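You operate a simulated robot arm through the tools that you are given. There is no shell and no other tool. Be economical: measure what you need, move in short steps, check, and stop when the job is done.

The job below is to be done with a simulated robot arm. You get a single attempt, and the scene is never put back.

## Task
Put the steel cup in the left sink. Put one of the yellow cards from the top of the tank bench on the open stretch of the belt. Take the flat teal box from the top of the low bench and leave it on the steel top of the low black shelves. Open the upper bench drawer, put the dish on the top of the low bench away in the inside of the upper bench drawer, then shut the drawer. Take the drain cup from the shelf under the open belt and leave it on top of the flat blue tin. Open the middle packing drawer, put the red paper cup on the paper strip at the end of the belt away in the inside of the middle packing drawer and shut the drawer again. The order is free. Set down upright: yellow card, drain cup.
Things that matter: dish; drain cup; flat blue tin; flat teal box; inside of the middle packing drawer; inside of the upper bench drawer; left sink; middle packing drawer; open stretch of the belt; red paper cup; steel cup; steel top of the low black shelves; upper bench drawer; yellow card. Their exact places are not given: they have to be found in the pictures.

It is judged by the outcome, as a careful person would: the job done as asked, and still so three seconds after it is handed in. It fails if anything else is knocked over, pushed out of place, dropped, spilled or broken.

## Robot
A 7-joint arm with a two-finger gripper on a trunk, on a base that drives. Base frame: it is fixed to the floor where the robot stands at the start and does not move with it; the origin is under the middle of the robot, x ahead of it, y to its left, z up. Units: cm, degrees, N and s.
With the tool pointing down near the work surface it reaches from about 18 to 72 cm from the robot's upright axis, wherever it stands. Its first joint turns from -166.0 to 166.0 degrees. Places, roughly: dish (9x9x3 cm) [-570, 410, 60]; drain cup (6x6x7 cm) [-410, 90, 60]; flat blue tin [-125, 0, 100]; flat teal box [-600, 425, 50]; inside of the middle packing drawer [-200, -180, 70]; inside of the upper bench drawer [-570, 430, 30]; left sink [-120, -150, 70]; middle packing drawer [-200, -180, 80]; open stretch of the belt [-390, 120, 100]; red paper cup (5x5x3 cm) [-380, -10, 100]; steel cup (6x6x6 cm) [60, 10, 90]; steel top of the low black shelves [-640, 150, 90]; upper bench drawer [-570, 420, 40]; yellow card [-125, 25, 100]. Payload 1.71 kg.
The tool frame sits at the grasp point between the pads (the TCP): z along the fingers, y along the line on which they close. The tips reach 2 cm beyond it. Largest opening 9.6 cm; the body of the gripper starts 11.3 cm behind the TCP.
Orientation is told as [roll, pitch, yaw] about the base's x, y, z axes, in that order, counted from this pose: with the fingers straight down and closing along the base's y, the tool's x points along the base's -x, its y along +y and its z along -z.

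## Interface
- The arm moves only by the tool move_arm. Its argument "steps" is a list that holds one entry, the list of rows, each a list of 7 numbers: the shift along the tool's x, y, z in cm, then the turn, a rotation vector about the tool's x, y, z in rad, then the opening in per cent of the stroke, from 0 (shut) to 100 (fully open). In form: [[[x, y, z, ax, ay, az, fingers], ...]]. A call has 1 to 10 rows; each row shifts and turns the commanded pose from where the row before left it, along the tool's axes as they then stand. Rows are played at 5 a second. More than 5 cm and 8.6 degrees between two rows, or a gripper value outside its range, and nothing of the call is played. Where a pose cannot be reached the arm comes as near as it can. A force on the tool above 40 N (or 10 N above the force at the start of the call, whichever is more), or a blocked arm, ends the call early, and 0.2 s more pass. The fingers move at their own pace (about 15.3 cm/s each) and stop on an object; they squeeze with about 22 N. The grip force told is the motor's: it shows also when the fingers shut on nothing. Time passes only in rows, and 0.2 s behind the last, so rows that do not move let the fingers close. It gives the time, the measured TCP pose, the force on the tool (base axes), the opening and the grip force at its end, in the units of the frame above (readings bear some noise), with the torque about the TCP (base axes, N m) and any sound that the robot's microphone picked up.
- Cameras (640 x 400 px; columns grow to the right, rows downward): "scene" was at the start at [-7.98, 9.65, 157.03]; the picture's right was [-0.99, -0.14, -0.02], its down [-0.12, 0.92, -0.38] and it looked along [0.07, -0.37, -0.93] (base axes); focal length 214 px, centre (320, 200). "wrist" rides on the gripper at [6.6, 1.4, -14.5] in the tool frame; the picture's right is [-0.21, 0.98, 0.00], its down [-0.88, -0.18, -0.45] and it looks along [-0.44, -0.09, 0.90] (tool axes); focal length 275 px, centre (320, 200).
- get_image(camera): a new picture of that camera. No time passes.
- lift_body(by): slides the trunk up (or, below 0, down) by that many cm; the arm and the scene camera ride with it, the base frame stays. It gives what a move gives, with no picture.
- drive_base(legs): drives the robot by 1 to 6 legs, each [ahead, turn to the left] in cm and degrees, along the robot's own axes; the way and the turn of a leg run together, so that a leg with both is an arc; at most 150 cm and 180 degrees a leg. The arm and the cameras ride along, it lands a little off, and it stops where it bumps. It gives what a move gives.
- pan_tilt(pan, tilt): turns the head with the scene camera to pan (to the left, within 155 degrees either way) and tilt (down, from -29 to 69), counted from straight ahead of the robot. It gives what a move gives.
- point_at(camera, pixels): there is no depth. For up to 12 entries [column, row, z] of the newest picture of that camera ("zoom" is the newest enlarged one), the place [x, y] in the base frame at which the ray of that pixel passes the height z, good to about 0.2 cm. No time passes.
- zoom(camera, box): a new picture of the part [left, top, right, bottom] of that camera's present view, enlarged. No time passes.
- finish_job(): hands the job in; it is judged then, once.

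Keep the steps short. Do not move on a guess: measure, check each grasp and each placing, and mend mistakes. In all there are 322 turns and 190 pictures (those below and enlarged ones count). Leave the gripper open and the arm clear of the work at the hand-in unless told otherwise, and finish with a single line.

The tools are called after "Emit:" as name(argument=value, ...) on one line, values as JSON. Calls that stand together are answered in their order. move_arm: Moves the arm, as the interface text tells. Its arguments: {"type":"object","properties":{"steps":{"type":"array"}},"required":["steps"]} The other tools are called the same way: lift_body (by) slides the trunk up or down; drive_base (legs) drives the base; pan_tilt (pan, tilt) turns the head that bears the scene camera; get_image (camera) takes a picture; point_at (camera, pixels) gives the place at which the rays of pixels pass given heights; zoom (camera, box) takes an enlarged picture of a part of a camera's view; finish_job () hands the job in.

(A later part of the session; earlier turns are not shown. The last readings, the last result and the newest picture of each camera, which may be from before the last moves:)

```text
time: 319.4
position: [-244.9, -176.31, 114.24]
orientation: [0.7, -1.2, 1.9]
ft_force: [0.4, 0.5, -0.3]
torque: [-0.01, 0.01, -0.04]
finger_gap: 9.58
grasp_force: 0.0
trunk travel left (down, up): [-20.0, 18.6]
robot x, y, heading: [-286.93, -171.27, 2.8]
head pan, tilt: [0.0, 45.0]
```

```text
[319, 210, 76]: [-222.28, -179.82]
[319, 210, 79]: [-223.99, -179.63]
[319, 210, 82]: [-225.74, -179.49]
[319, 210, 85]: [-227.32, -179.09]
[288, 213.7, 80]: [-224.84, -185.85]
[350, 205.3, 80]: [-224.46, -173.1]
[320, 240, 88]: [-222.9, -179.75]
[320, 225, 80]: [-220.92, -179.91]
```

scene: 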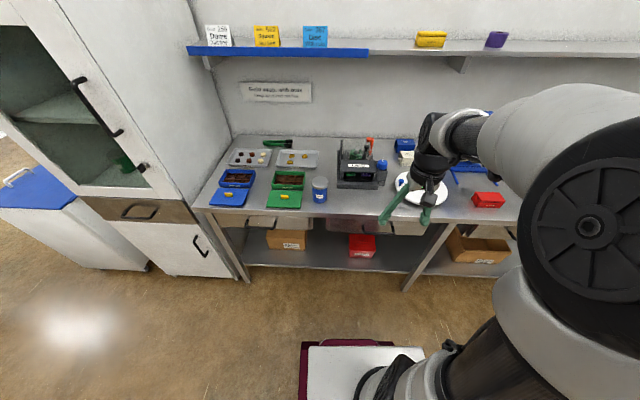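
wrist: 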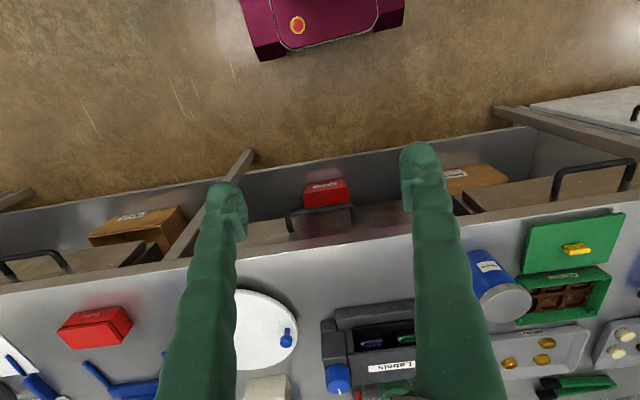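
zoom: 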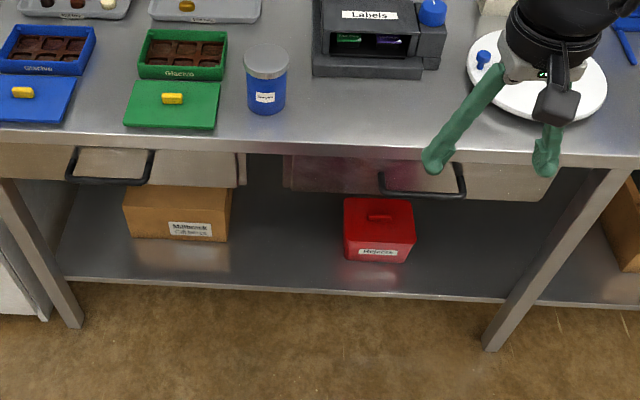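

Handle bar at (-223.2, -179.7, 78), along y. I'll tilt the tool ~35° forward and roll it 90° so the fingers straddle the bar.

Emit:
move_arm(steps=[[[0, 0, 0, 0, -0.122, 0, 100], [0, 0, 0, 0, -0.122, 0, 100], [0, 0, 0, 0, -0.122, 0, 100], [0, 0, 0, 0, -0.122, 0, 100], [0, 0, 0, 0, -0.122, 0, 100]]])

Emit:
move_arm(steps=[[[0, 0, 0, 0, 0, -0.145, 60], [0, 0, 0, 0, 0, -0.145, 60], [0, 0, 0, 0, 0, -0.145, 60], [0, 0, 0, 0, 0, -0.145, 60], [0, 0, 0, 0, 0, -0.145, 60], [0, 0, 0, 0, 0, -0.145, 60], [0, 0, 0, 0, 0, -0.145, 60], [0, 0, 0, 0, 0, -0.145, 60], [0, 0, 0, 0, 0, -0.145, 60], [0, 0, 0, 0, 0, -0.145, 60]]])

Emit:
get_image(camera="wrist")

```text
time: 320.6
position: [-245.03, -176.31, 114.44]
orientation: [0.7, -36.5, 1.7]
ft_force: [-0.2, -0.2, 0.1]
torque: [0.01, -0.06, 0.03]
finger_gap: 9.59
grasp_force: 0.0
trunk travel left (down, up): [-20.0, 18.6]
robot x, y, heading: [-286.88, -171.18, 3.2]
head pan, tilt: [0.0, 45.0]
```

```text
time: 322.8
position: [-244.79, -176.63, 114.14]
orientation: [-36.1, -4.5, 86.4]
ft_force: [0.4, -0.3, 0.0]
torque: [0.05, -0.01, 0.0]
finger_gap: 5.76
grasp_force: 0.0
trunk travel left (down, up): [-20.0, 18.6]
robot x, y, heading: [-287.15, -171.46, 3.1]
head pan, tilt: [0.0, 45.0]
```

```text
82 pictures are left
```

wrist: 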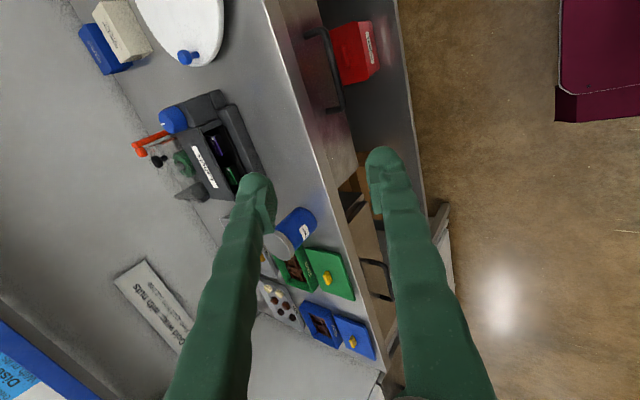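

Emit:
move_arm(steps=[[[0, 0, 0, 0, 0, -0.12, 60], [0.44, 0.53, 4.5, 0, 0, 0, 60], [0.44, 0.53, 4.5, 0, 0, 0, 60], [0.44, 0.53, 4.5, 0, 0, 0, 60], [0.44, 0.53, 4.5, 0, 0, 0, 60], [0.44, 0.53, 4.5, 0, 0, 0, 60], [0.44, 0.53, 4.5, 0, 0, 0, 60]]])

Emit:
get_image(camera="wrist")

Emit:
zoom(camera="scene", box=[300, 170, 460, 280])

```text
time: 324.4
position: [-231.35, -178.44, 90.37]
orientation: [-35.9, -0.5, 92.0]
ft_force: [0.9, 2.4, 0.4]
torque: [-0.27, 0.05, -0.18]
finger_gap: 5.76
grasp_force: 0.1
trunk travel left (down, up): [-20.0, 18.6]
robot x, y, heading: [-286.55, -171.38, 3.0]
head pan, tilt: [0.0, 45.0]
```

```text
81 pictures are left
```

wrist: 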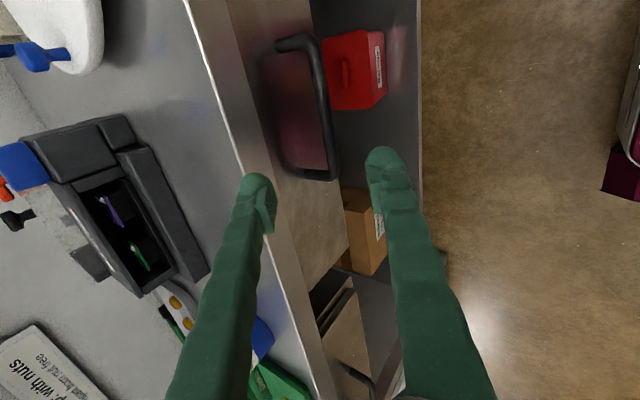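

```text
3.64 times, centred on (380, 225) of scene
```

zoom: 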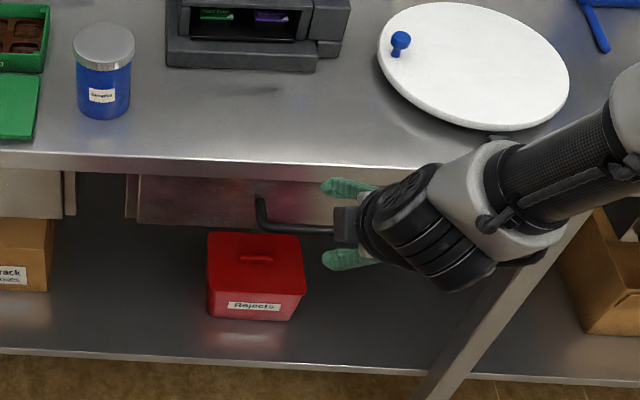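

Emit:
move_arm(steps=[[[0.9, 0.3, 4.5, 0, 0, 0, 60], [0.9, 0.3, 4.5, 0, 0, 0, 60]]])

Emit:
get_image(camera="wrist")

Emit:
zoom(camera="scene", box=[300, 170, 460, 280])

```text
time: 325.0
position: [-226.75, -180.26, 82.99]
orientation: [-36.2, -0.7, 92.1]
ft_force: [-0.6, -0.9, -0.1]
torque: [0.03, 0.01, 0.07]
finger_gap: 5.77
grasp_force: 0.1
trunk travel left (down, up): [-20.0, 18.6]
robot x, y, heading: [-286.91, -171.5, 2.9]
head pan, tilt: [0.0, 45.0]
```

```text
79 pictures are left
```

wrist: 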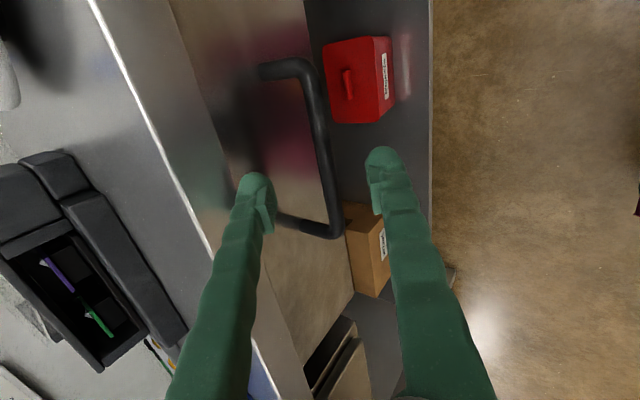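

```text
3.64 times, centred on (380, 225) of scene
```

zoom: 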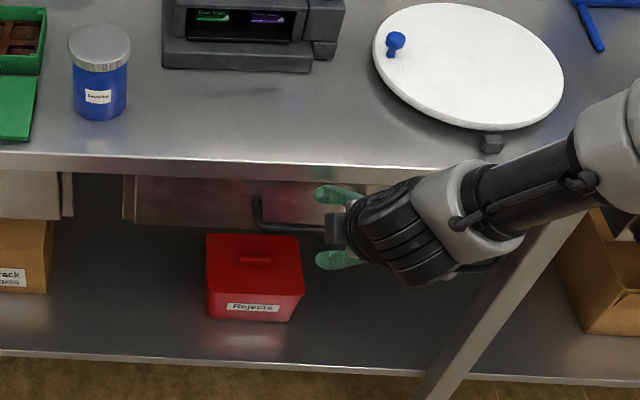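

Emit:
move_arm(steps=[[[0, 0, 0, 0, 0, 0, 42], [0, 0.3, 3, 0, 0, 0, 42], [0, 0, 1.5, 0, 0, 0, 42], [0, 0, 1, 0, 0, 0, 42]]])

Emit:
get_image(camera="wrist")

```text
time: 326.0
position: [-223.52, -179.68, 78.24]
orientation: [-36.2, -0.8, 92.0]
ft_force: [0.1, 0.1, -0.2]
torque: [0.02, -0.01, -0.01]
finger_gap: 4.05
grasp_force: 0.1
trunk travel left (down, up): [-20.0, 18.6]
robot x, y, heading: [-286.8, -171.1, 2.8]
head pan, tilt: [0.0, 45.0]
```

```text
77 pictures are left
```

wrist: 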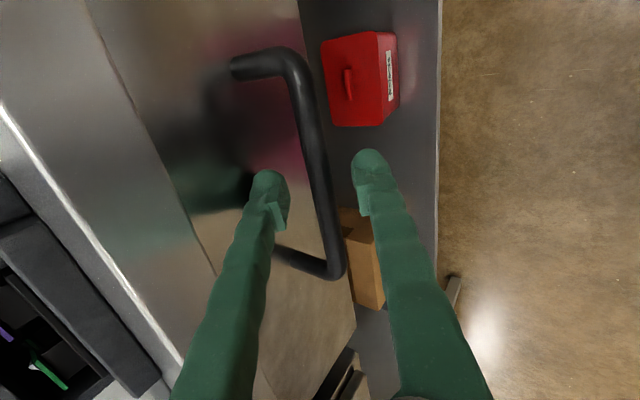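

Bar lies between the fingers. I close.

Emit:
move_arm(steps=[[[0, 0, 0.4, 0, 0, 0, 0], [0, 0, 0, 0, 0, 0, 0], [0, 0, 0, 0, 0, 0, 0], [0, 0, 0, 0, 0, 0, 0]]])

Emit:
get_image(camera="wrist")

```text
time: 327.0
position: [-223.54, -179.69, 78.01]
orientation: [-36.2, -0.8, 92.0]
ft_force: [-24.8, -3.1, 7.2]
torque: [0.2, 0.05, -0.46]
finger_gap: 0.93
grasp_force: 35.2
trunk travel left (down, up): [-20.0, 18.6]
robot x, y, heading: [-286.73, -171.68, 3.5]
head pan, tilt: [0.0, 45.0]
```

```text
76 pictures are left
```

wrist: 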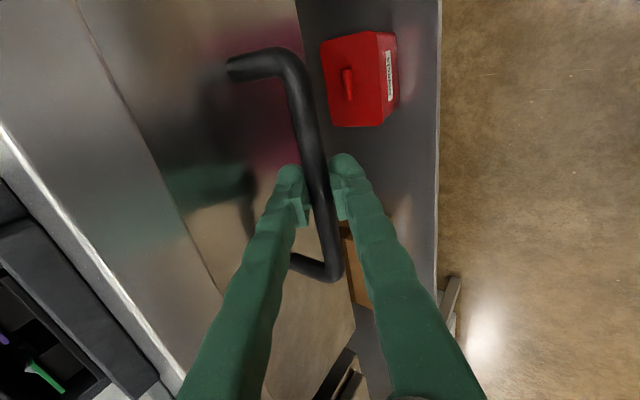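

Emit:
move_arm(steps=[[[0, 1.6, -1.17, 0, 0, 0, 0], [0, 2.0, -1.46, 0, 0, 0, 0], [0, 2.4, -1.76, 0, 0, 0, 0], [0, 2.4, -1.76, 0, 0, 0, 0]]])

Emit:
zoom(camera="scene", box=[270, 170, 470, 310])

```text
time: 328.0
position: [-233.93, -179.68, 77.98]
orientation: [-36.1, -0.8, 92.2]
ft_force: [-2.5, 10.3, -1.0]
torque: [1.18, -0.06, 0.15]
finger_gap: 0.95
grasp_force: 34.3
trunk travel left (down, up): [-20.0, 18.6]
robot x, y, heading: [-286.8, -171.44, 3.0]
head pan, tilt: [0.0, 45.0]
```

```text
2.86 times, centred on (370, 240) of scene
```

zoom: 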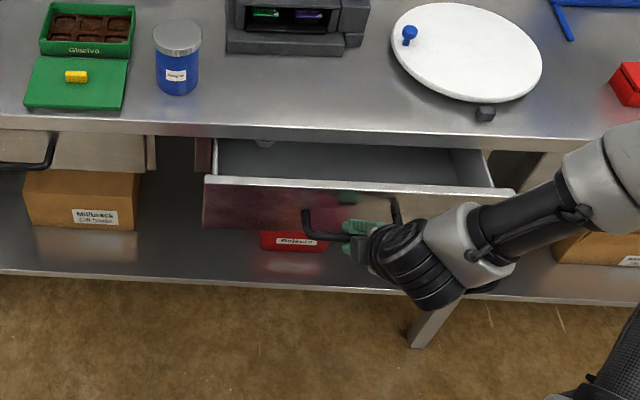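

Emit:
move_arm(steps=[[[0, 2.0, -1.46, 0, 0, 0, 0], [0, 2.4, -1.76, 0, 0, 0, 0], [0, 2.4, -1.76, 0, 0, 0, 0], [0, 2.4, -1.76, 0, 0, 0, 0]]])

Emit:
zoom(camera="scene", box=[270, 170, 470, 310])

```text
time: 329.0
position: [-245.28, -179.95, 77.94]
orientation: [-35.9, -0.8, 92.1]
ft_force: [-2.1, 20.3, -7.6]
torque: [0.78, -0.01, -0.01]
finger_gap: 0.95
grasp_force: 34.8
trunk travel left (down, up): [-20.0, 18.6]
robot x, y, heading: [-286.73, -171.49, 3.1]
head pan, tilt: [0.0, 45.0]
```

```text
2.86 times, centred on (370, 240) of scene
```

zoom: 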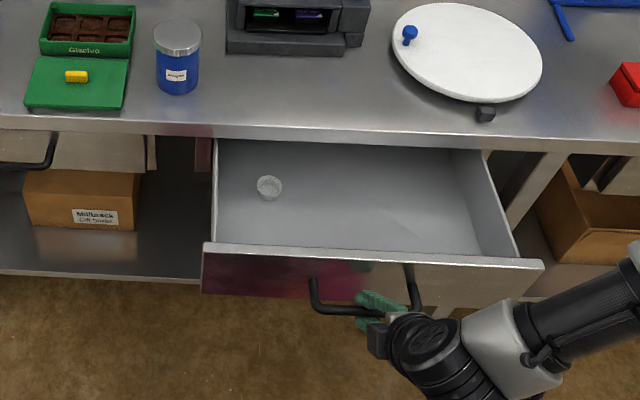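

Drawer open ~22 cm (a clear cup is already inside). I release and withdraw along the tool axis.

Emit:
move_arm(steps=[[[0, 0, 0, 0, 0, 0, 45], [0, 0, 0, 0, 0, 0, 45], [0, 0, -2, 0, 0, 0, 45], [0, 0, -4, 0, 0, 0, 45], [0, 0, -4.5, 0, 0, 0, 45], [0, 0, -4.5, 0, 0, 0, 60], [0, 0, -4.5, 0, 0, 0, 100]]])

Emit:
get_image(camera="scene")

```text
time: 330.6
position: [-245.62, -187.18, 90.93]
orientation: [-36.0, -0.6, 92.0]
ft_force: [-1.1, -0.4, -0.1]
torque: [-0.04, -0.03, -0.03]
finger_gap: 9.59
grasp_force: 0.0
out of reach, approached as far as the arm can: row 3, 4, 5, 6, 7
trunk travel left (down, up): [-20.0, 18.6]
robot x, y, heading: [-286.74, -171.38, 3.0]
head pan, tilt: [0.0, 45.0]
```

```text
73 pictures are left
```

scene: 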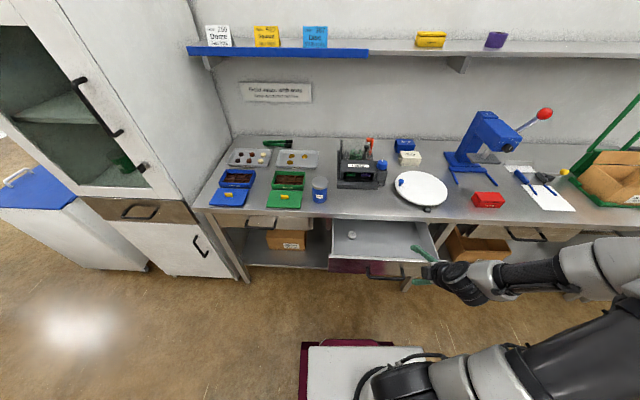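

Emit:
drive_base(legs=[[-15, 0]])

Emit:
move_arm(steps=[[[0, 0, -2, 0, 0, 0.145, 100], [0, 0, 0, 0, 0, 0.145, 100], [0, 0, 0, 0, 0, 0.145, 100], [0, 0, 0, 0, 0, 0.145, 100], [0, 0, 0, 0, 0, 0.145, 100], [0, 0, 0, 0, 0, 0.145, 100], [0, 0, 0, 0, 0, 0.145, 100], [0, 0, 0, 0, 0, 0.145, 100], [0, 0, 0, 0, 0, 0.145, 100], [0, 0, 0, 0, 0, 0.145, 100]]])

Emit:
move_arm(steps=[[[0, 0, 0, 0, 0, 0.12, 100], [0, 0, 0, 0, 0.125, 0, 100], [0, 0, 0, 0, 0.125, 0, 100], [0, 0, 0, 0, 0.125, 0, 100], [0, 0, 0, 0, 0.125, 0, 100], [0, 0, 0, 0, 0.125, 0, 100], [0, 2, -4, 0, 0, 0, 100], [0, 2, -4, 0, 0, 0, 100], [0, 2, -4, 0, 0, 0, 100], [0, 0, -4, 0, 0, 0, 100]]])

```text
time: 332.0
position: [-259.43, -187.85, 90.38]
orientation: [-35.5, -0.9, 92.0]
ft_force: [-0.2, 0.9, 0.7]
torque: [-0.07, 0.01, -0.07]
finger_gap: 9.6
grasp_force: 0.0
trunk travel left (down, up): [-20.0, 18.6]
robot x, y, heading: [-301.78, -172.01, 3.1]
head pan, tilt: [0.0, 45.0]
```

```text
time: 334.2
position: [-260.6, -187.9, 92.11]
orientation: [-3.9, -35.5, 10.0]
ft_force: [-0.2, -0.5, -0.4]
torque: [0.01, -0.06, 0.01]
finger_gap: 9.58
grasp_force: 0.1
trunk travel left (down, up): [-20.0, 18.6]
robot x, y, heading: [-301.16, -172.1, 2.9]
head pan, tilt: [0.0, 45.0]
```

```text
time: 336.4
position: [-262.54, -183.57, 107.39]
orientation: [-4.9, -9.3, 0.7]
ft_force: [-0.4, 0.5, -0.1]
torque: [0.01, -0.01, -0.03]
finger_gap: 9.59
grasp_force: 0.0
out of reach, approached as far as the arm can: row 3, 4, 5
trunk travel left (down, up): [-20.0, 18.6]
robot x, y, heading: [-301.69, -171.95, 2.8]
head pan, tilt: [0.0, 45.0]
```

Emit:
move_arm(steps=[[[0, 0, -2, -0.043, 0.08, 0, 100], [0, 0, -2, -0.043, 0.08, 0, 100]]])

Emit:
drive_base(legs=[[0, 87], [62, 0], [0, 90], [80, 0], [80, 0]])

Emit:
drive_base(legs=[[0, -90], [106, 0], [0, -90]])

Emit:
get_image(camera="scene")

Emit:
get_image(camera="wrist")

```text
time: 337.0
position: [-263.05, -183.06, 111.15]
orientation: [0.1, 0.0, 0.3]
ft_force: [0.7, -0.4, 0.6]
torque: [-0.01, -0.02, 0.02]
finger_gap: 9.62
grasp_force: 0.0
trunk travel left (down, up): [-20.0, 18.6]
robot x, y, heading: [-301.9, -171.99, 2.9]
head pan, tilt: [0.0, 45.0]
```

```text
time: 357.8
position: [-497.33, -100.62, 110.9]
orientation: [-0.1, 0.0, 178.7]
ft_force: [-0.7, -0.5, 0.3]
torque: [0.01, -0.01, 0.0]
finger_gap: 9.58
grasp_force: 0.1
trunk travel left (down, up): [-20.0, 18.6]
robot x, y, heading: [-459.23, -112.76, -178.9]
head pan, tilt: [0.0, 45.0]
```

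```text
time: 372.7
position: [-430.48, -19.16, 111.58]
orientation: [0.0, -1.1, -1.1]
ft_force: [-0.5, 0.8, 0.3]
torque: [0.0, -0.01, 0.01]
finger_gap: 9.6
grasp_force: 0.1
trunk travel left (down, up): [-20.0, 18.6]
robot x, y, heading: [-467.17, -6.26, 1.4]
head pan, tilt: [0.0, 45.0]
```

```text
72 pictures are left
```

scene: 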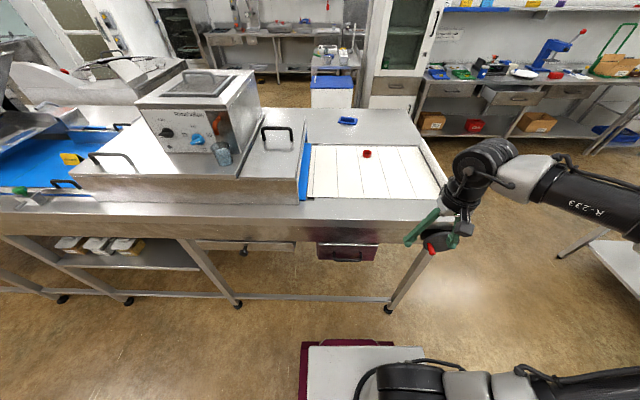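

```text
71 pictures are left
```

wrist: 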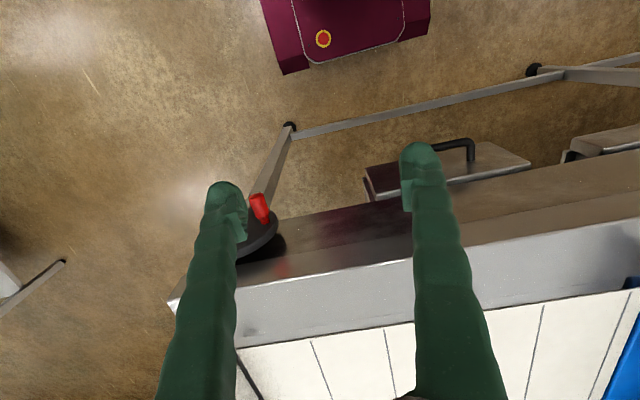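

Emit:
zoom(camera="scene", box=[300, 100, 460, 220])

Emit:
point_at(camera="scene", pixels=[[367, 153, 100], [367, 156, 97], [367, 156, 95], [310, 200, 97], [440, 195, 97], [320, 222, 90]])

```text
3.33 times, centred on (380, 160) of scene
```

zoom: 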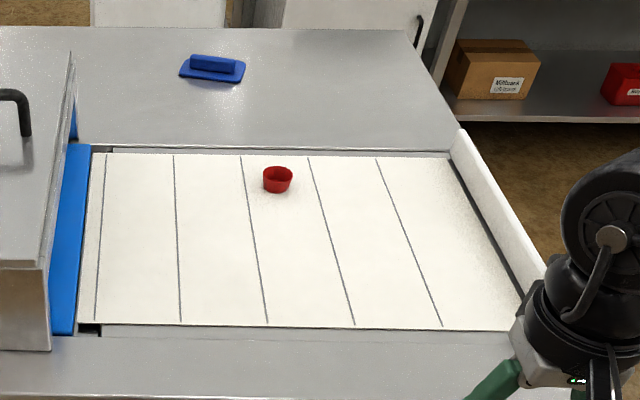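

```text
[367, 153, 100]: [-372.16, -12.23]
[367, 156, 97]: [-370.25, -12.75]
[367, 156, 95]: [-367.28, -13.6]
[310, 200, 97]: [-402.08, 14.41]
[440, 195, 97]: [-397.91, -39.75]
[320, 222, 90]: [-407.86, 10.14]
```

The cup is at about (-371, -12.5): too far from this side. The table's y-end is best (~65 cm). I drive there.

Emit:
drive_base(legs=[[0, -91], [108, 0], [0, 90], [96, 0], [0, 90]])

Emit:
get_image(camera="scene")

```text
time: 397.2
position: [-360.85, -81.52, 112.17]
orientation: [-0.1, -1.8, 83.7]
ft_force: [0.3, -0.2, -0.1]
torque: [-0.03, 0.01, 0.0]
finger_gap: 9.61
grasp_force: 0.0
trunk travel left (down, up): [-20.0, 18.6]
robot x, y, heading: [-376.02, -115.41, 86.6]
head pan, tilt: [0.0, 45.0]
```

```text
69 pictures are left
```

scene: 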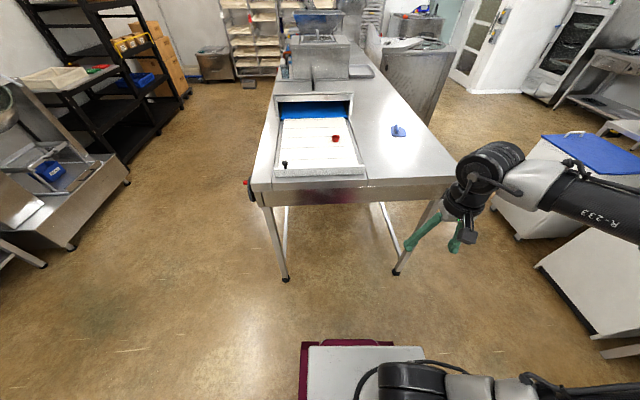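

Emit:
point_at(camera="scene", pixels=[[285, 280, 0], [397, 272, 0], [250, 196, 92], [455, 180, 92], [336, 138, 97], [336, 138, 100], [320, 172, 97]])

Emit:
drive_base(legs=[[36, 3]])

Emit:
get_image(camera="scene")

Emit:
get_image(camera="wrist")

```text
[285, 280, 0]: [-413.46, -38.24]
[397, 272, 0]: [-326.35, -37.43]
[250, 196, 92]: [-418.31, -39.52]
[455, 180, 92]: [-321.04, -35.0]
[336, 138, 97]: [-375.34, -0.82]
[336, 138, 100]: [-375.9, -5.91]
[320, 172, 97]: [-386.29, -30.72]
```

```text
time: 399.8
position: [-360.98, -44.88, 112.55]
orientation: [-0.2, -2.7, 86.5]
ft_force: [-0.5, -0.4, -0.1]
torque: [0.0, 0.04, -0.01]
finger_gap: 9.61
grasp_force: 0.1
trunk travel left (down, up): [-20.0, 18.6]
robot x, y, heading: [-374.76, -77.73, 89.3]
head pan, tilt: [0.0, 45.0]
```

```text
68 pictures are left
```

scene: 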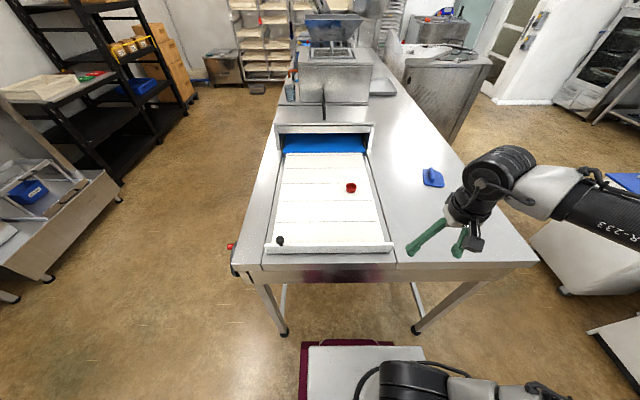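

```text
67 pictures are left
```

wrist: 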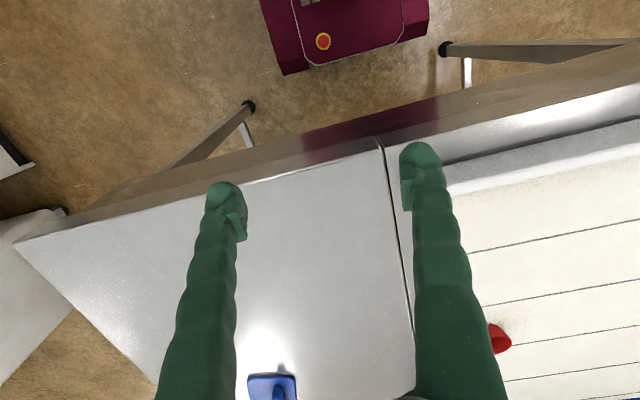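

Emit:
zoom(camera="scene", box=[310, 160, 390, 220])

Emit:
zoom(camera="wrist", box=[450, 290, 550, 380])

Emit:
point_at(camera="scene", pixels=[[351, 189, 96], [351, 189, 99], [351, 189, 102], [351, 184, 99], [351, 184, 102]])

```text
6.67 times, centred on (350, 190) of scene
```

zoom: 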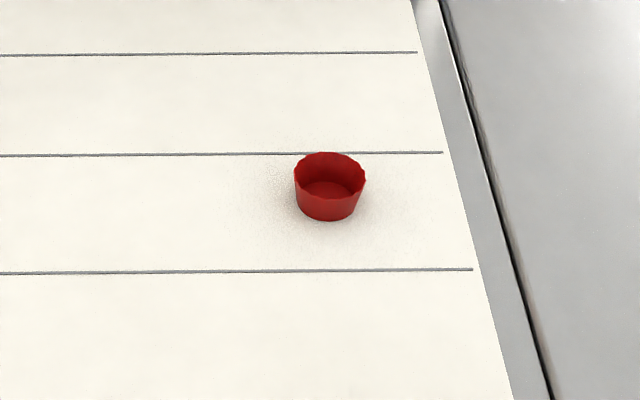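

```text
4.44 times, centred on (500, 335) of wrist
```

zoom: 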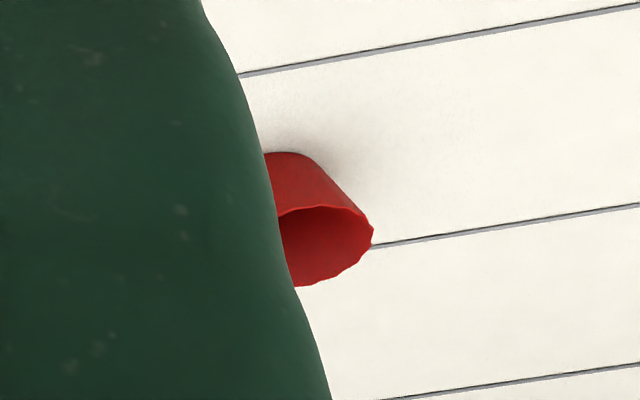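

```text
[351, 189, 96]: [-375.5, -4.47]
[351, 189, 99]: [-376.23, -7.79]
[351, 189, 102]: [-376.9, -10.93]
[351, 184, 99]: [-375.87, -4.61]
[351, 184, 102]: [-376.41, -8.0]
```

Emit:
drive_base(legs=[[6, 0]])

Emit:
move_arm(steps=[[[-3.3, 1.9, 0, 0, 0.024, 0, 100], [-3.3, 1.9, 0, 0, 0.024, 0, 100], [-3.3, 1.9, 0, 0, 0, 0, 100], [-3.3, 1.9, 0, 0, 0, 0, 100], [-3.3, 1.9, 0, 0, 0, 0, 100], [-3.3, 1.9, 0, 0, 0, 0, 100], [-3.3, 1.9, 0, 0, 0, 0, 100], [-3.3, 1.9, 0, 0, 0, 0, 100]]])

Emit:
get_image(camera="wrist")

Emit:
get_image(camera="scene")

```text
time: 400.8
position: [-360.88, -43.37, 113.85]
orientation: [0.1, -5.2, 86.3]
ft_force: [-0.3, -1.1, -1.1]
torque: [0.13, 0.03, 0.0]
finger_gap: 9.57
grasp_force: 0.2
trunk travel left (down, up): [-20.0, 18.6]
robot x, y, heading: [-374.51, -71.68, 88.8]
head pan, tilt: [0.0, 45.0]
```

```text
time: 402.6
position: [-374.28, -12.53, 113.52]
orientation: [-0.2, -0.6, 86.2]
ft_force: [-0.1, 1.1, 0.2]
torque: [-0.16, -0.05, 0.02]
finger_gap: 9.59
grasp_force: 0.0
trunk travel left (down, up): [-20.0, 18.6]
robot x, y, heading: [-374.19, -71.15, 89.4]
head pan, tilt: [0.0, 45.0]
```

```text
64 pictures are left
```

wrist: 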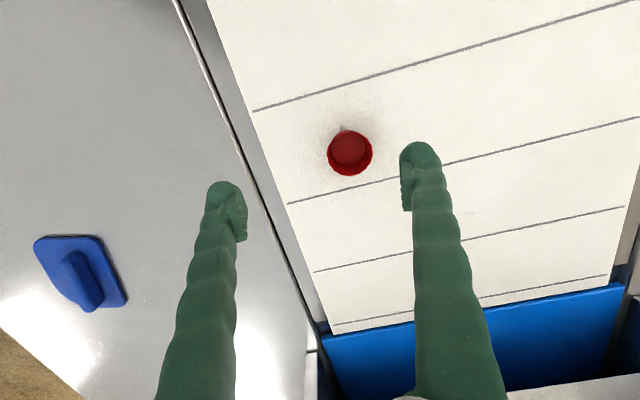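

```text
63 pictures are left
```

scene: 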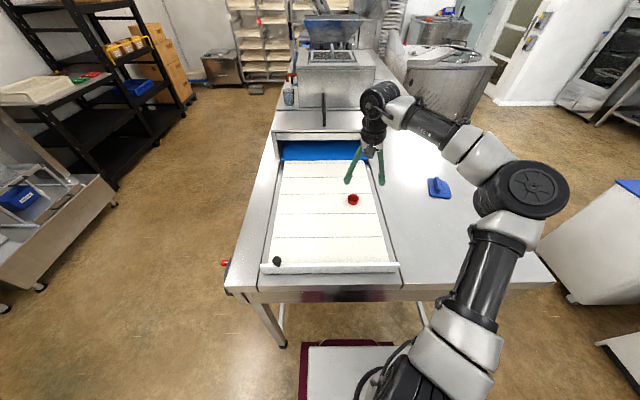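

Emit:
point_at(camera="wrist", pixels=[[350, 153, 94], [350, 153, 97], [350, 153, 100], [350, 153, 103], [345, 128, 98]])

Emit:
point_at(camera="scene", pixels=[[353, 198, 94], [353, 198, 97], [353, 198, 100], [353, 198, 103]])

Emit:
zoom(camera="wrist", box=[300, 110, 400, 190])

Emit:
zoom(camera="scene", box=[320, 170, 400, 230])

```text
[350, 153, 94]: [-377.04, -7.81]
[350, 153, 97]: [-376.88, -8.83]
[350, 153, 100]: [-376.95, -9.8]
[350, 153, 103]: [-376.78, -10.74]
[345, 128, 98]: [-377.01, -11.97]
```

```text
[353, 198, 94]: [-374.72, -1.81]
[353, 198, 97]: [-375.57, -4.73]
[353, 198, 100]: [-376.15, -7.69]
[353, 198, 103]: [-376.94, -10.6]
```

```text
5.00 times, centred on (350, 150) of wrist
```

zoom: 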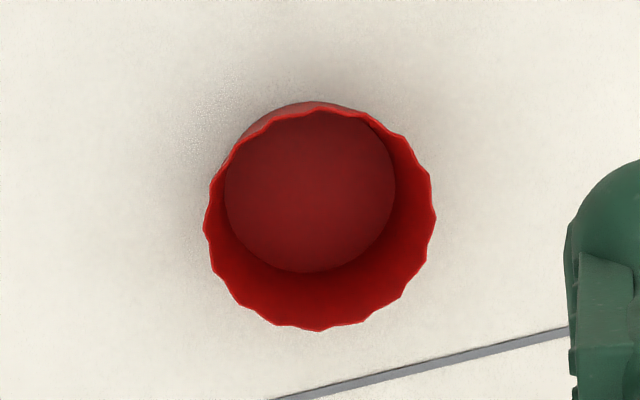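

```text
6.67 times, centred on (360, 200) of scene
```

zoom: 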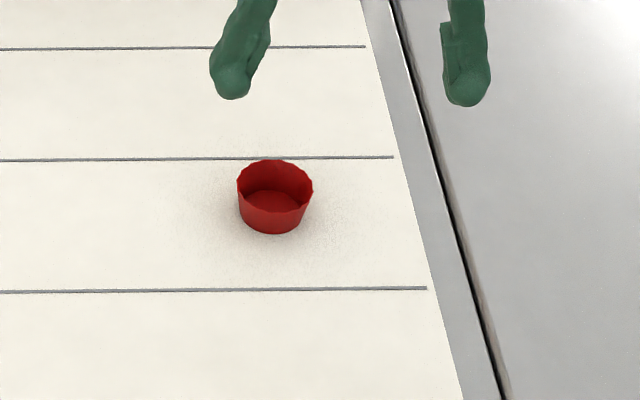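

Rim z≈103.2 at (-376.8, -10.9), paper z≈100. I move over and down part way.

Emit:
move_arm(steps=[[[-1.5, 2.6, 0, 0, 0, 0, 85], [0, 0, 4, 0, 0, 0, 85], [0, 0, 3.5, 0, 0, 0, 85]]])

Emit:
get_image(camera="wrist")

```text
time: 403.4
position: [-376.35, -11.16, 106.28]
orientation: [-0.1, -0.9, 86.2]
ft_force: [0.6, -0.3, -0.5]
torque: [-0.03, 0.03, -0.01]
finger_gap: 8.16
grasp_force: 0.0
trunk travel left (down, up): [-20.0, 18.6]
robot x, y, heading: [-374.63, -71.05, 88.8]
head pan, tilt: [0.0, 45.0]
```

```text
60 pictures are left
```

wrist: 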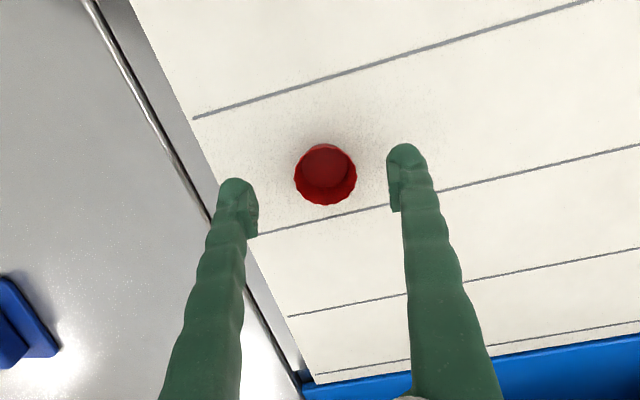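

Emit:
move_arm(steps=[[[0, 0.35, 2, 0, 0, 0, 85], [0, 0, 1.6, 0, 0, 0, 85], [0, 0, 0, 0, 0, 0, 30], [0, 0, 0, 0, 0, 0, 0], [0, 0, 0, 0, 0, 0, 0], [0, 0, 0, 0, 0, 0, 0]]])

Emit:
move_arm(steps=[[[0, 0, -3, 0, 0, 0, 0], [0, 0, -4, 0, 0, 0, 0]]])

Emit:
get_image(camera="wrist")

```text
time: 404.1
position: [-376.59, -12.76, 104.03]
orientation: [-0.1, -2.7, 86.2]
ft_force: [0.4, -1.4, -0.2]
torque: [0.04, 0.03, -0.01]
finger_gap: 2.86
grasp_force: 33.0
trunk travel left (down, up): [-20.0, 18.6]
robot x, y, heading: [-374.19, -71.54, 88.8]
head pan, tilt: [0.0, 45.0]
stopped in row 3: the force on the tool passed its limit at 58 N (the readings are from after the stop); the commanded pose is now the measured one
```

```text
time: 404.7
position: [-376.89, -13.04, 110.79]
orientation: [-0.1, -2.5, 86.2]
ft_force: [-0.3, -0.4, -0.2]
torque: [0.06, -0.01, -0.02]
finger_gap: 3.02
grasp_force: 7.8
trunk travel left (down, up): [-20.0, 18.6]
robot x, y, heading: [-374.53, -71.59, 89.0]
head pan, tilt: [0.0, 45.0]
```

```text
59 pictures are left
```

wrist: 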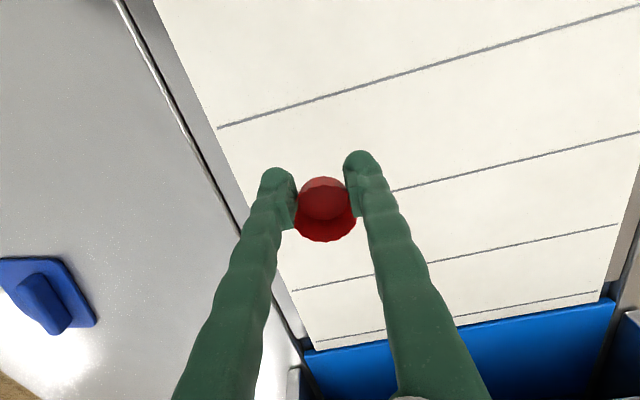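

Emit:
zoom(camera="scene", box=[310, 150, 410, 230])

Emit:
zoom(camera="wrist", box=[250, 140, 410, 260])

```text
5.00 times, centred on (360, 190) of scene
```

zoom: 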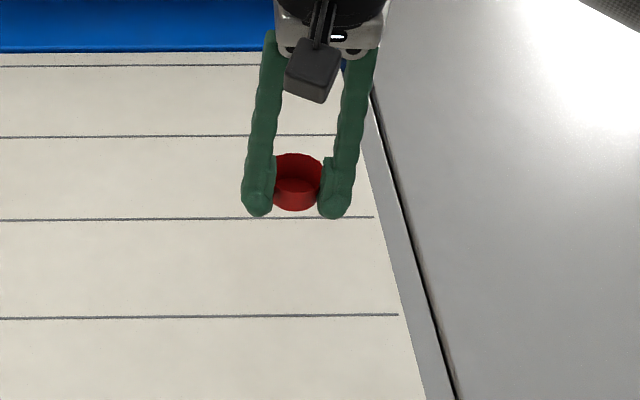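

```text
3.33 times, centred on (330, 200) of wrist
```

zoom: 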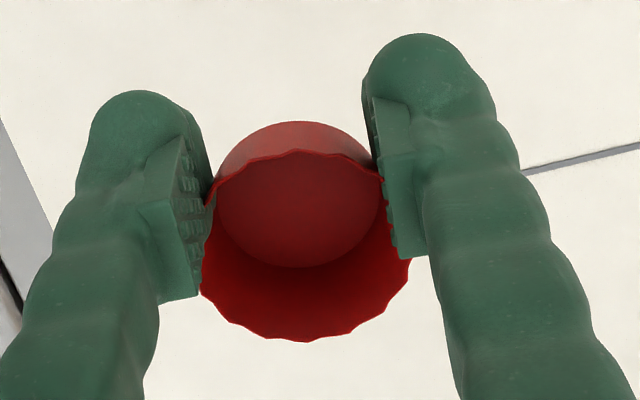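

The cup is held, but off-centre after a force stop. I set it back down, open, and re-centre before regrasping.

Emit:
move_arm(steps=[[[0, 0, 3.5, 0, 0, 0, 30], [0, 0, 2.6, 0, 0, 0, 30], [0, 0, 0.5, 0, 0, 0, 30], [0, 0, 0, 0, 0, 0, 85], [0, 0, 0, 0, 0, 0, 85]]])

Emit:
get_image(camera="wrist")

```text
time: 405.9
position: [-376.75, -12.82, 104.3]
orientation: [-0.1, -2.5, 86.2]
ft_force: [-0.7, 0.3, -0.5]
torque: [-0.02, -0.01, 0.01]
finger_gap: 8.17
grasp_force: 0.0
trunk travel left (down, up): [-20.0, 18.6]
robot x, y, heading: [-374.48, -71.2, 89.1]
head pan, tilt: [0.0, 45.0]
```

```text
56 pictures are left
```

wrist: 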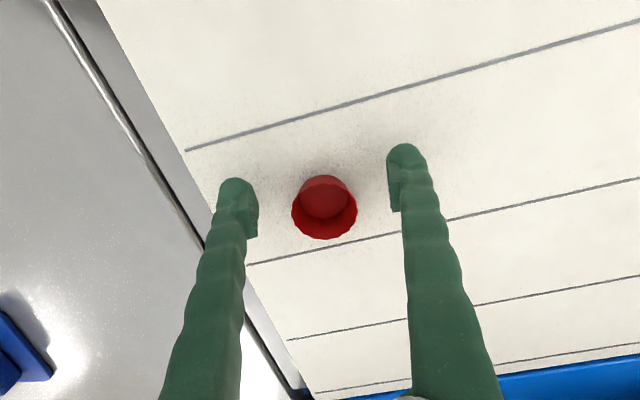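

Emit:
move_arm(steps=[[[-0.9, 0.25, 0, 0, 0.022, 0, 85], [-0.8, 0, 0, 0, 0.022, 0, 85], [0, 0, 0.5, 0, 0, 0, 85]]])

Emit:
get_image(camera="wrist")

```text
time: 406.7
position: [-376.96, -10.98, 103.99]
orientation: [-0.1, 0.0, 86.2]
ft_force: [0.3, -1.2, 0.4]
torque: [0.01, 0.01, -0.01]
finger_gap: 8.15
grasp_force: 0.0
trunk travel left (down, up): [-20.0, 18.6]
robot x, y, heading: [-374.48, -71.47, 88.9]
head pan, tilt: [0.0, 45.0]
```

```text
55 pictures are left
```

wrist: 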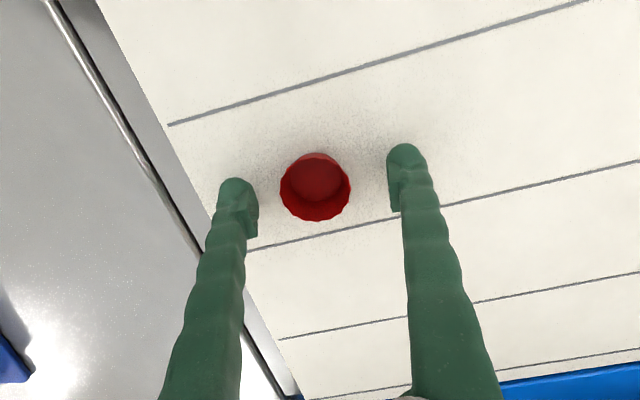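

Emit:
move_arm(steps=[[[0, -0.3, 0.5, 0, 0, 0, 85], [0, 0, 0.3, 0, 0, 0, 85], [0, 0, 0, 0, 0, 0, 50], [0, 0, 0, 0, 0, 0, 30], [0, 0, 0, 0, 0, 0, 20]]])

Emit:
get_image(camera="wrist")

```text
time: 407.9
position: [-376.65, -12.57, 104.31]
orientation: [-0.1, -1.3, 86.1]
ft_force: [-0.1, -0.9, -0.2]
torque: [0.06, 0.03, 0.03]
finger_gap: 3.76
grasp_force: 8.0
trunk travel left (down, up): [-20.0, 18.6]
robot x, y, heading: [-374.34, -71.24, 89.1]
head pan, tilt: [0.0, 45.0]
stopped in row 5: the force on the tool passed its limit at 41 N (the readings are from after the stop); the commanded pose is now the measured one
```

```text
54 pictures are left
```

wrist: 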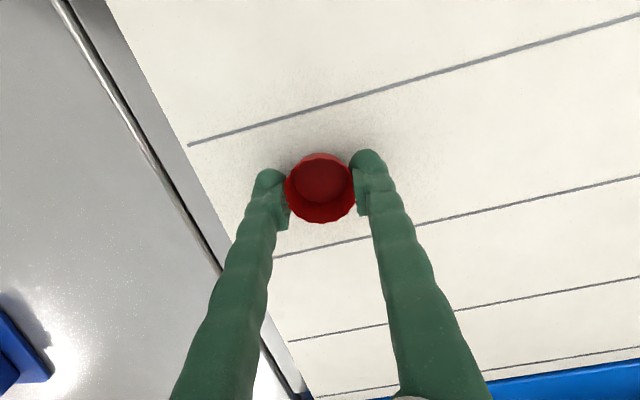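

Held, centred (3.8 cm). I lift.

Emit:
move_arm(steps=[[[0, 0, -3, 0, 0, 0, 20], [0, 0, -4, 0, 0, 0, 20], [0, 0, -4, 0, 0, 0, 20]]])

Emit:
get_image(camera="wrist")

```text
time: 408.7
position: [-376.9, -12.52, 115.3]
orientation: [-0.2, -1.1, 86.2]
ft_force: [-0.6, 1.1, 0.3]
torque: [0.04, -0.01, 0.0]
finger_gap: 3.67
grasp_force: 8.3
trunk travel left (down, up): [-20.0, 18.6]
robot x, y, heading: [-374.52, -71.42, 89.1]
head pan, tilt: [0.0, 45.0]
```

```text
53 pictures are left
```

wrist: 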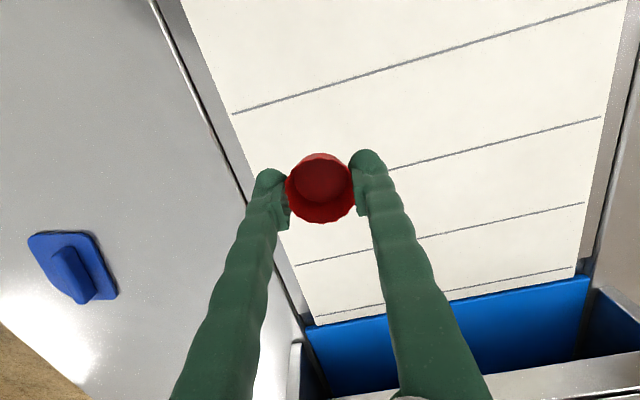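

Secured. I retract the arm and drive to the open packing drawer.

Emit:
move_arm(steps=[[[4.5, 0, 0, 0, 0, 0, 20], [4.5, 0, 0, 0, 0, 0, 20], [4.5, 0, 0, 0, 0, 0, 20], [4.5, 0, 0, 0, 0, 0, 20]]])

Emit:
drive_base(legs=[[-39, 0], [0, -89], [70, 0], [0, -90], [60, 0], [0, 90]])

Emit:
get_image(camera="scene")

Emit:
get_image(camera="wrist")

```text
time: 409.7
position: [-377.86, -30.62, 115.2]
orientation: [0.0, -1.2, 86.1]
ft_force: [-0.7, -0.6, -0.7]
torque: [0.0, -0.01, 0.01]
finger_gap: 3.68
grasp_force: 8.1
trunk travel left (down, up): [-20.0, 18.6]
robot x, y, heading: [-374.59, -71.02, 88.9]
head pan, tilt: [0.0, 45.0]
```

```text
time: 432.8
position: [-263.81, -161.35, 115.21]
orientation: [-0.1, -1.0, 2.2]
ft_force: [1.7, 0.8, -0.4]
torque: [-0.02, 0.0, -0.02]
finger_gap: 3.55
grasp_force: 8.5
trunk travel left (down, up): [-20.0, 18.6]
robot x, y, heading: [-304.18, -169.57, 5.4]
head pan, tilt: [0.0, 45.0]
```

```text
52 pictures are left
```

scene: 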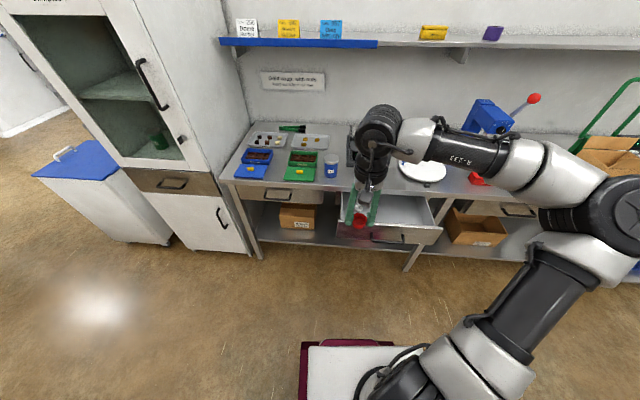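

```text
51 pictures are left
```

wrist: 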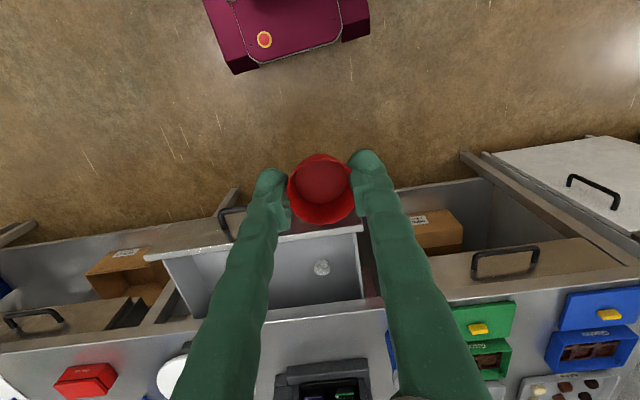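

Emit:
point_at(camera="wrist", pixels=[[165, 262, 84], [358, 232, 84], [367, 300, 84], [200, 318, 84], [321, 267, 76], [321, 267, 72], [240, 280, 74], [150, 255, 84]])

Emit:
zoom(camera="scene", box=[310, 160, 470, 260])

Emit:
point_at(camera="scene", pixels=[[372, 190, 74], [372, 190, 70], [440, 228, 84], [338, 222, 84], [430, 199, 84]])

```text
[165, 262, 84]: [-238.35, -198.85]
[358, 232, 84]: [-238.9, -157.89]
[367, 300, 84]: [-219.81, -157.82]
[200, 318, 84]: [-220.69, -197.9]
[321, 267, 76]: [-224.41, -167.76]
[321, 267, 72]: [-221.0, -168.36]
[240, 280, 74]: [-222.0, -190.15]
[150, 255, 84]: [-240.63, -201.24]
```

```text
4.00 times, centred on (390, 210) of scene
```

zoom: 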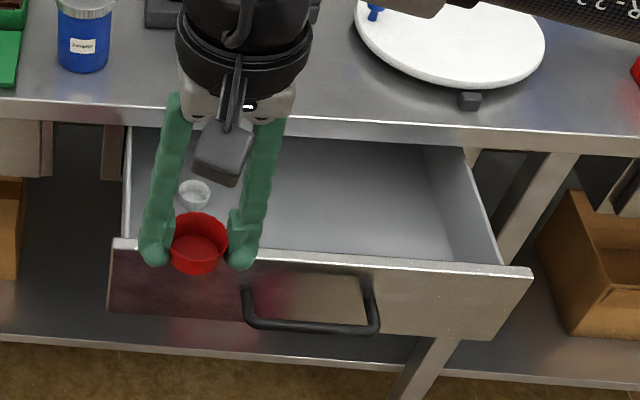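

```text
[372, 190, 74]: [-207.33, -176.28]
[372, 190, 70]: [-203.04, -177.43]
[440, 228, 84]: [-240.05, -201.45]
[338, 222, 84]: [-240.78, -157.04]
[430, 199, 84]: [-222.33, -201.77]
```

Drawer interior spans x -239…-220, y -199…-158; the other cup is at (-223,-168). I aim for (-231,-187): drive 15 cm closer, then move over.

Emit:
drive_base(legs=[[15, 0]])

Emit:
move_arm(steps=[[[-2.4, -3.9, 0, 0, 0, 0, 20], [-2.4, -3.9, 0, 0, 0, 0, 20], [-2.4, -3.9, 0, 0, 0, 0, 20], [-2.4, -3.9, 0, 0, 0, 0, 20], [-2.4, -3.9, 0, 0, 0, 0, 20], [-2.4, -3.9, 0, 0, 0, 0, 20], [-2.4, -3.9, 0, 0, 0, 0, 20]]])

Emit:
get_image(camera="wrist")

```text
time: 434.2
position: [-249.7, -160.07, 115.57]
orientation: [-0.2, -1.6, 2.1]
ft_force: [0.8, 0.6, -0.1]
torque: [-0.03, 0.16, -0.02]
finger_gap: 3.54
grasp_force: 7.8
trunk travel left (down, up): [-20.0, 18.6]
robot x, y, heading: [-288.71, -168.4, 4.9]
head pan, tilt: [0.0, 45.0]
```

```text
time: 435.8
position: [-234.09, -187.01, 117.44]
orientation: [-0.2, -2.5, 2.1]
ft_force: [0.0, -0.1, 0.7]
torque: [0.01, 0.01, -0.01]
finger_gap: 3.52
grasp_force: 8.3
trunk travel left (down, up): [-20.0, 18.6]
robot x, y, heading: [-289.19, -168.78, 5.1]
head pan, tilt: [0.0, 45.0]
```

```text
49 pictures are left
```

wrist: 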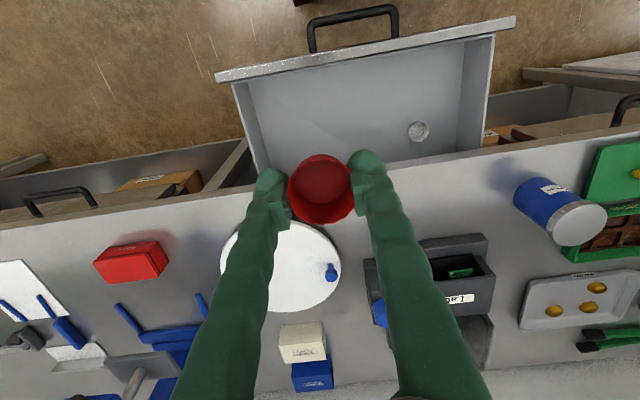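

Emit:
move_arm(steps=[[[0, 0, 0, 0, 0.044, 0, 20], [-0.8, 0, 4.2, 0, 0, 0, 20], [-0.8, 0, 4.2, 0, 0, 0, 20], [0, 0, 4.2, 0, 0, 0, 20], [0, 0, 4.2, 0, 0, 0, 20], [0, 0, 4.2, 0, 0, 0, 20], [0, 0, 4.2, 0, 0, 0, 20]]])

Emit:
get_image(camera="wrist")

Emit:
zoom(camera="scene", box=[310, 150, 470, 270])

```text
time: 437.4
position: [-232.46, -187.02, 91.76]
orientation: [-0.1, -0.2, 2.0]
ft_force: [-0.9, 0.2, -0.2]
torque: [0.01, -0.01, 0.01]
finger_gap: 3.53
grasp_force: 8.4
trunk travel left (down, up): [-20.0, 18.6]
robot x, y, heading: [-288.79, -168.55, 4.9]
head pan, tilt: [0.0, 45.0]
```

```text
48 pictures are left
```

wrist: 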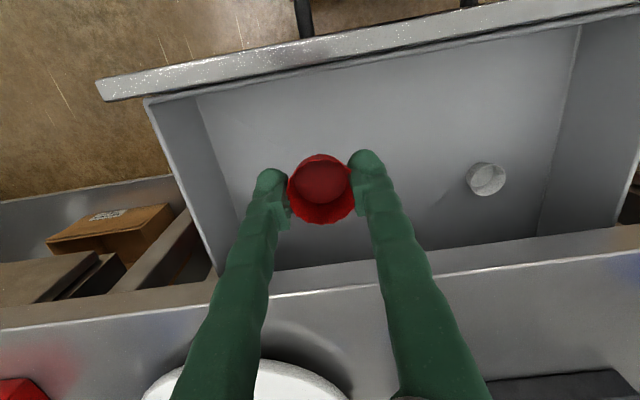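

```text
3.33 times, centred on (390, 210) of scene
```

zoom: 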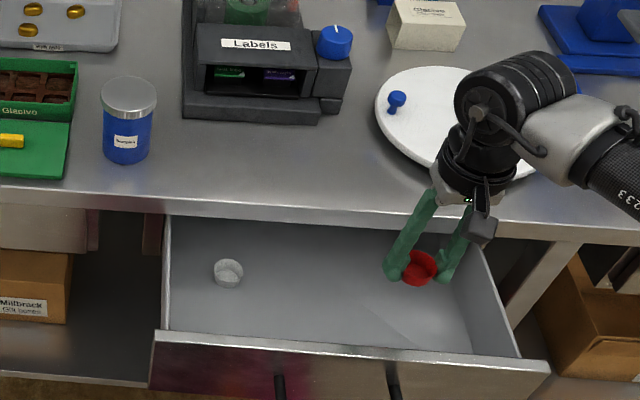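

Emit:
move_arm(steps=[[[0, 0, 4, 0, 0, 0, 20], [0, 0, 4, 0, 0, 0, 20], [0, 0, 2, 0, 0, 0, 20]]])

Emit:
get_image(camera="wrist")

Emit:
zoom(camera="scene", box=[310, 150, 470, 270])

```text
time: 438.2
position: [-232.33, -187.03, 81.72]
orientation: [-0.1, -0.2, 2.1]
ft_force: [-0.5, 0.3, 0.3]
torque: [-0.01, 0.0, -0.02]
finger_gap: 3.56
grasp_force: 7.9
trunk travel left (down, up): [-20.0, 18.6]
robot x, y, heading: [-289.02, -168.81, 4.9]
head pan, tilt: [0.0, 45.0]
```

```text
46 pictures are left
```

wrist: 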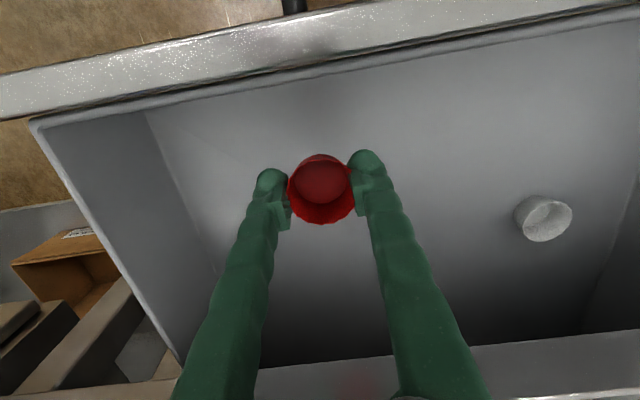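

```text
3.33 times, centred on (390, 210) of scene
```

zoom: 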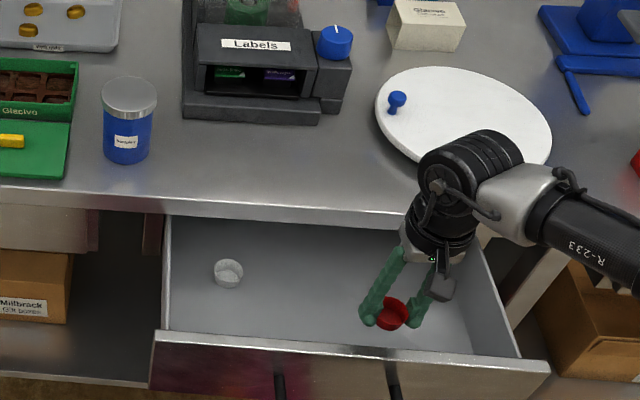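

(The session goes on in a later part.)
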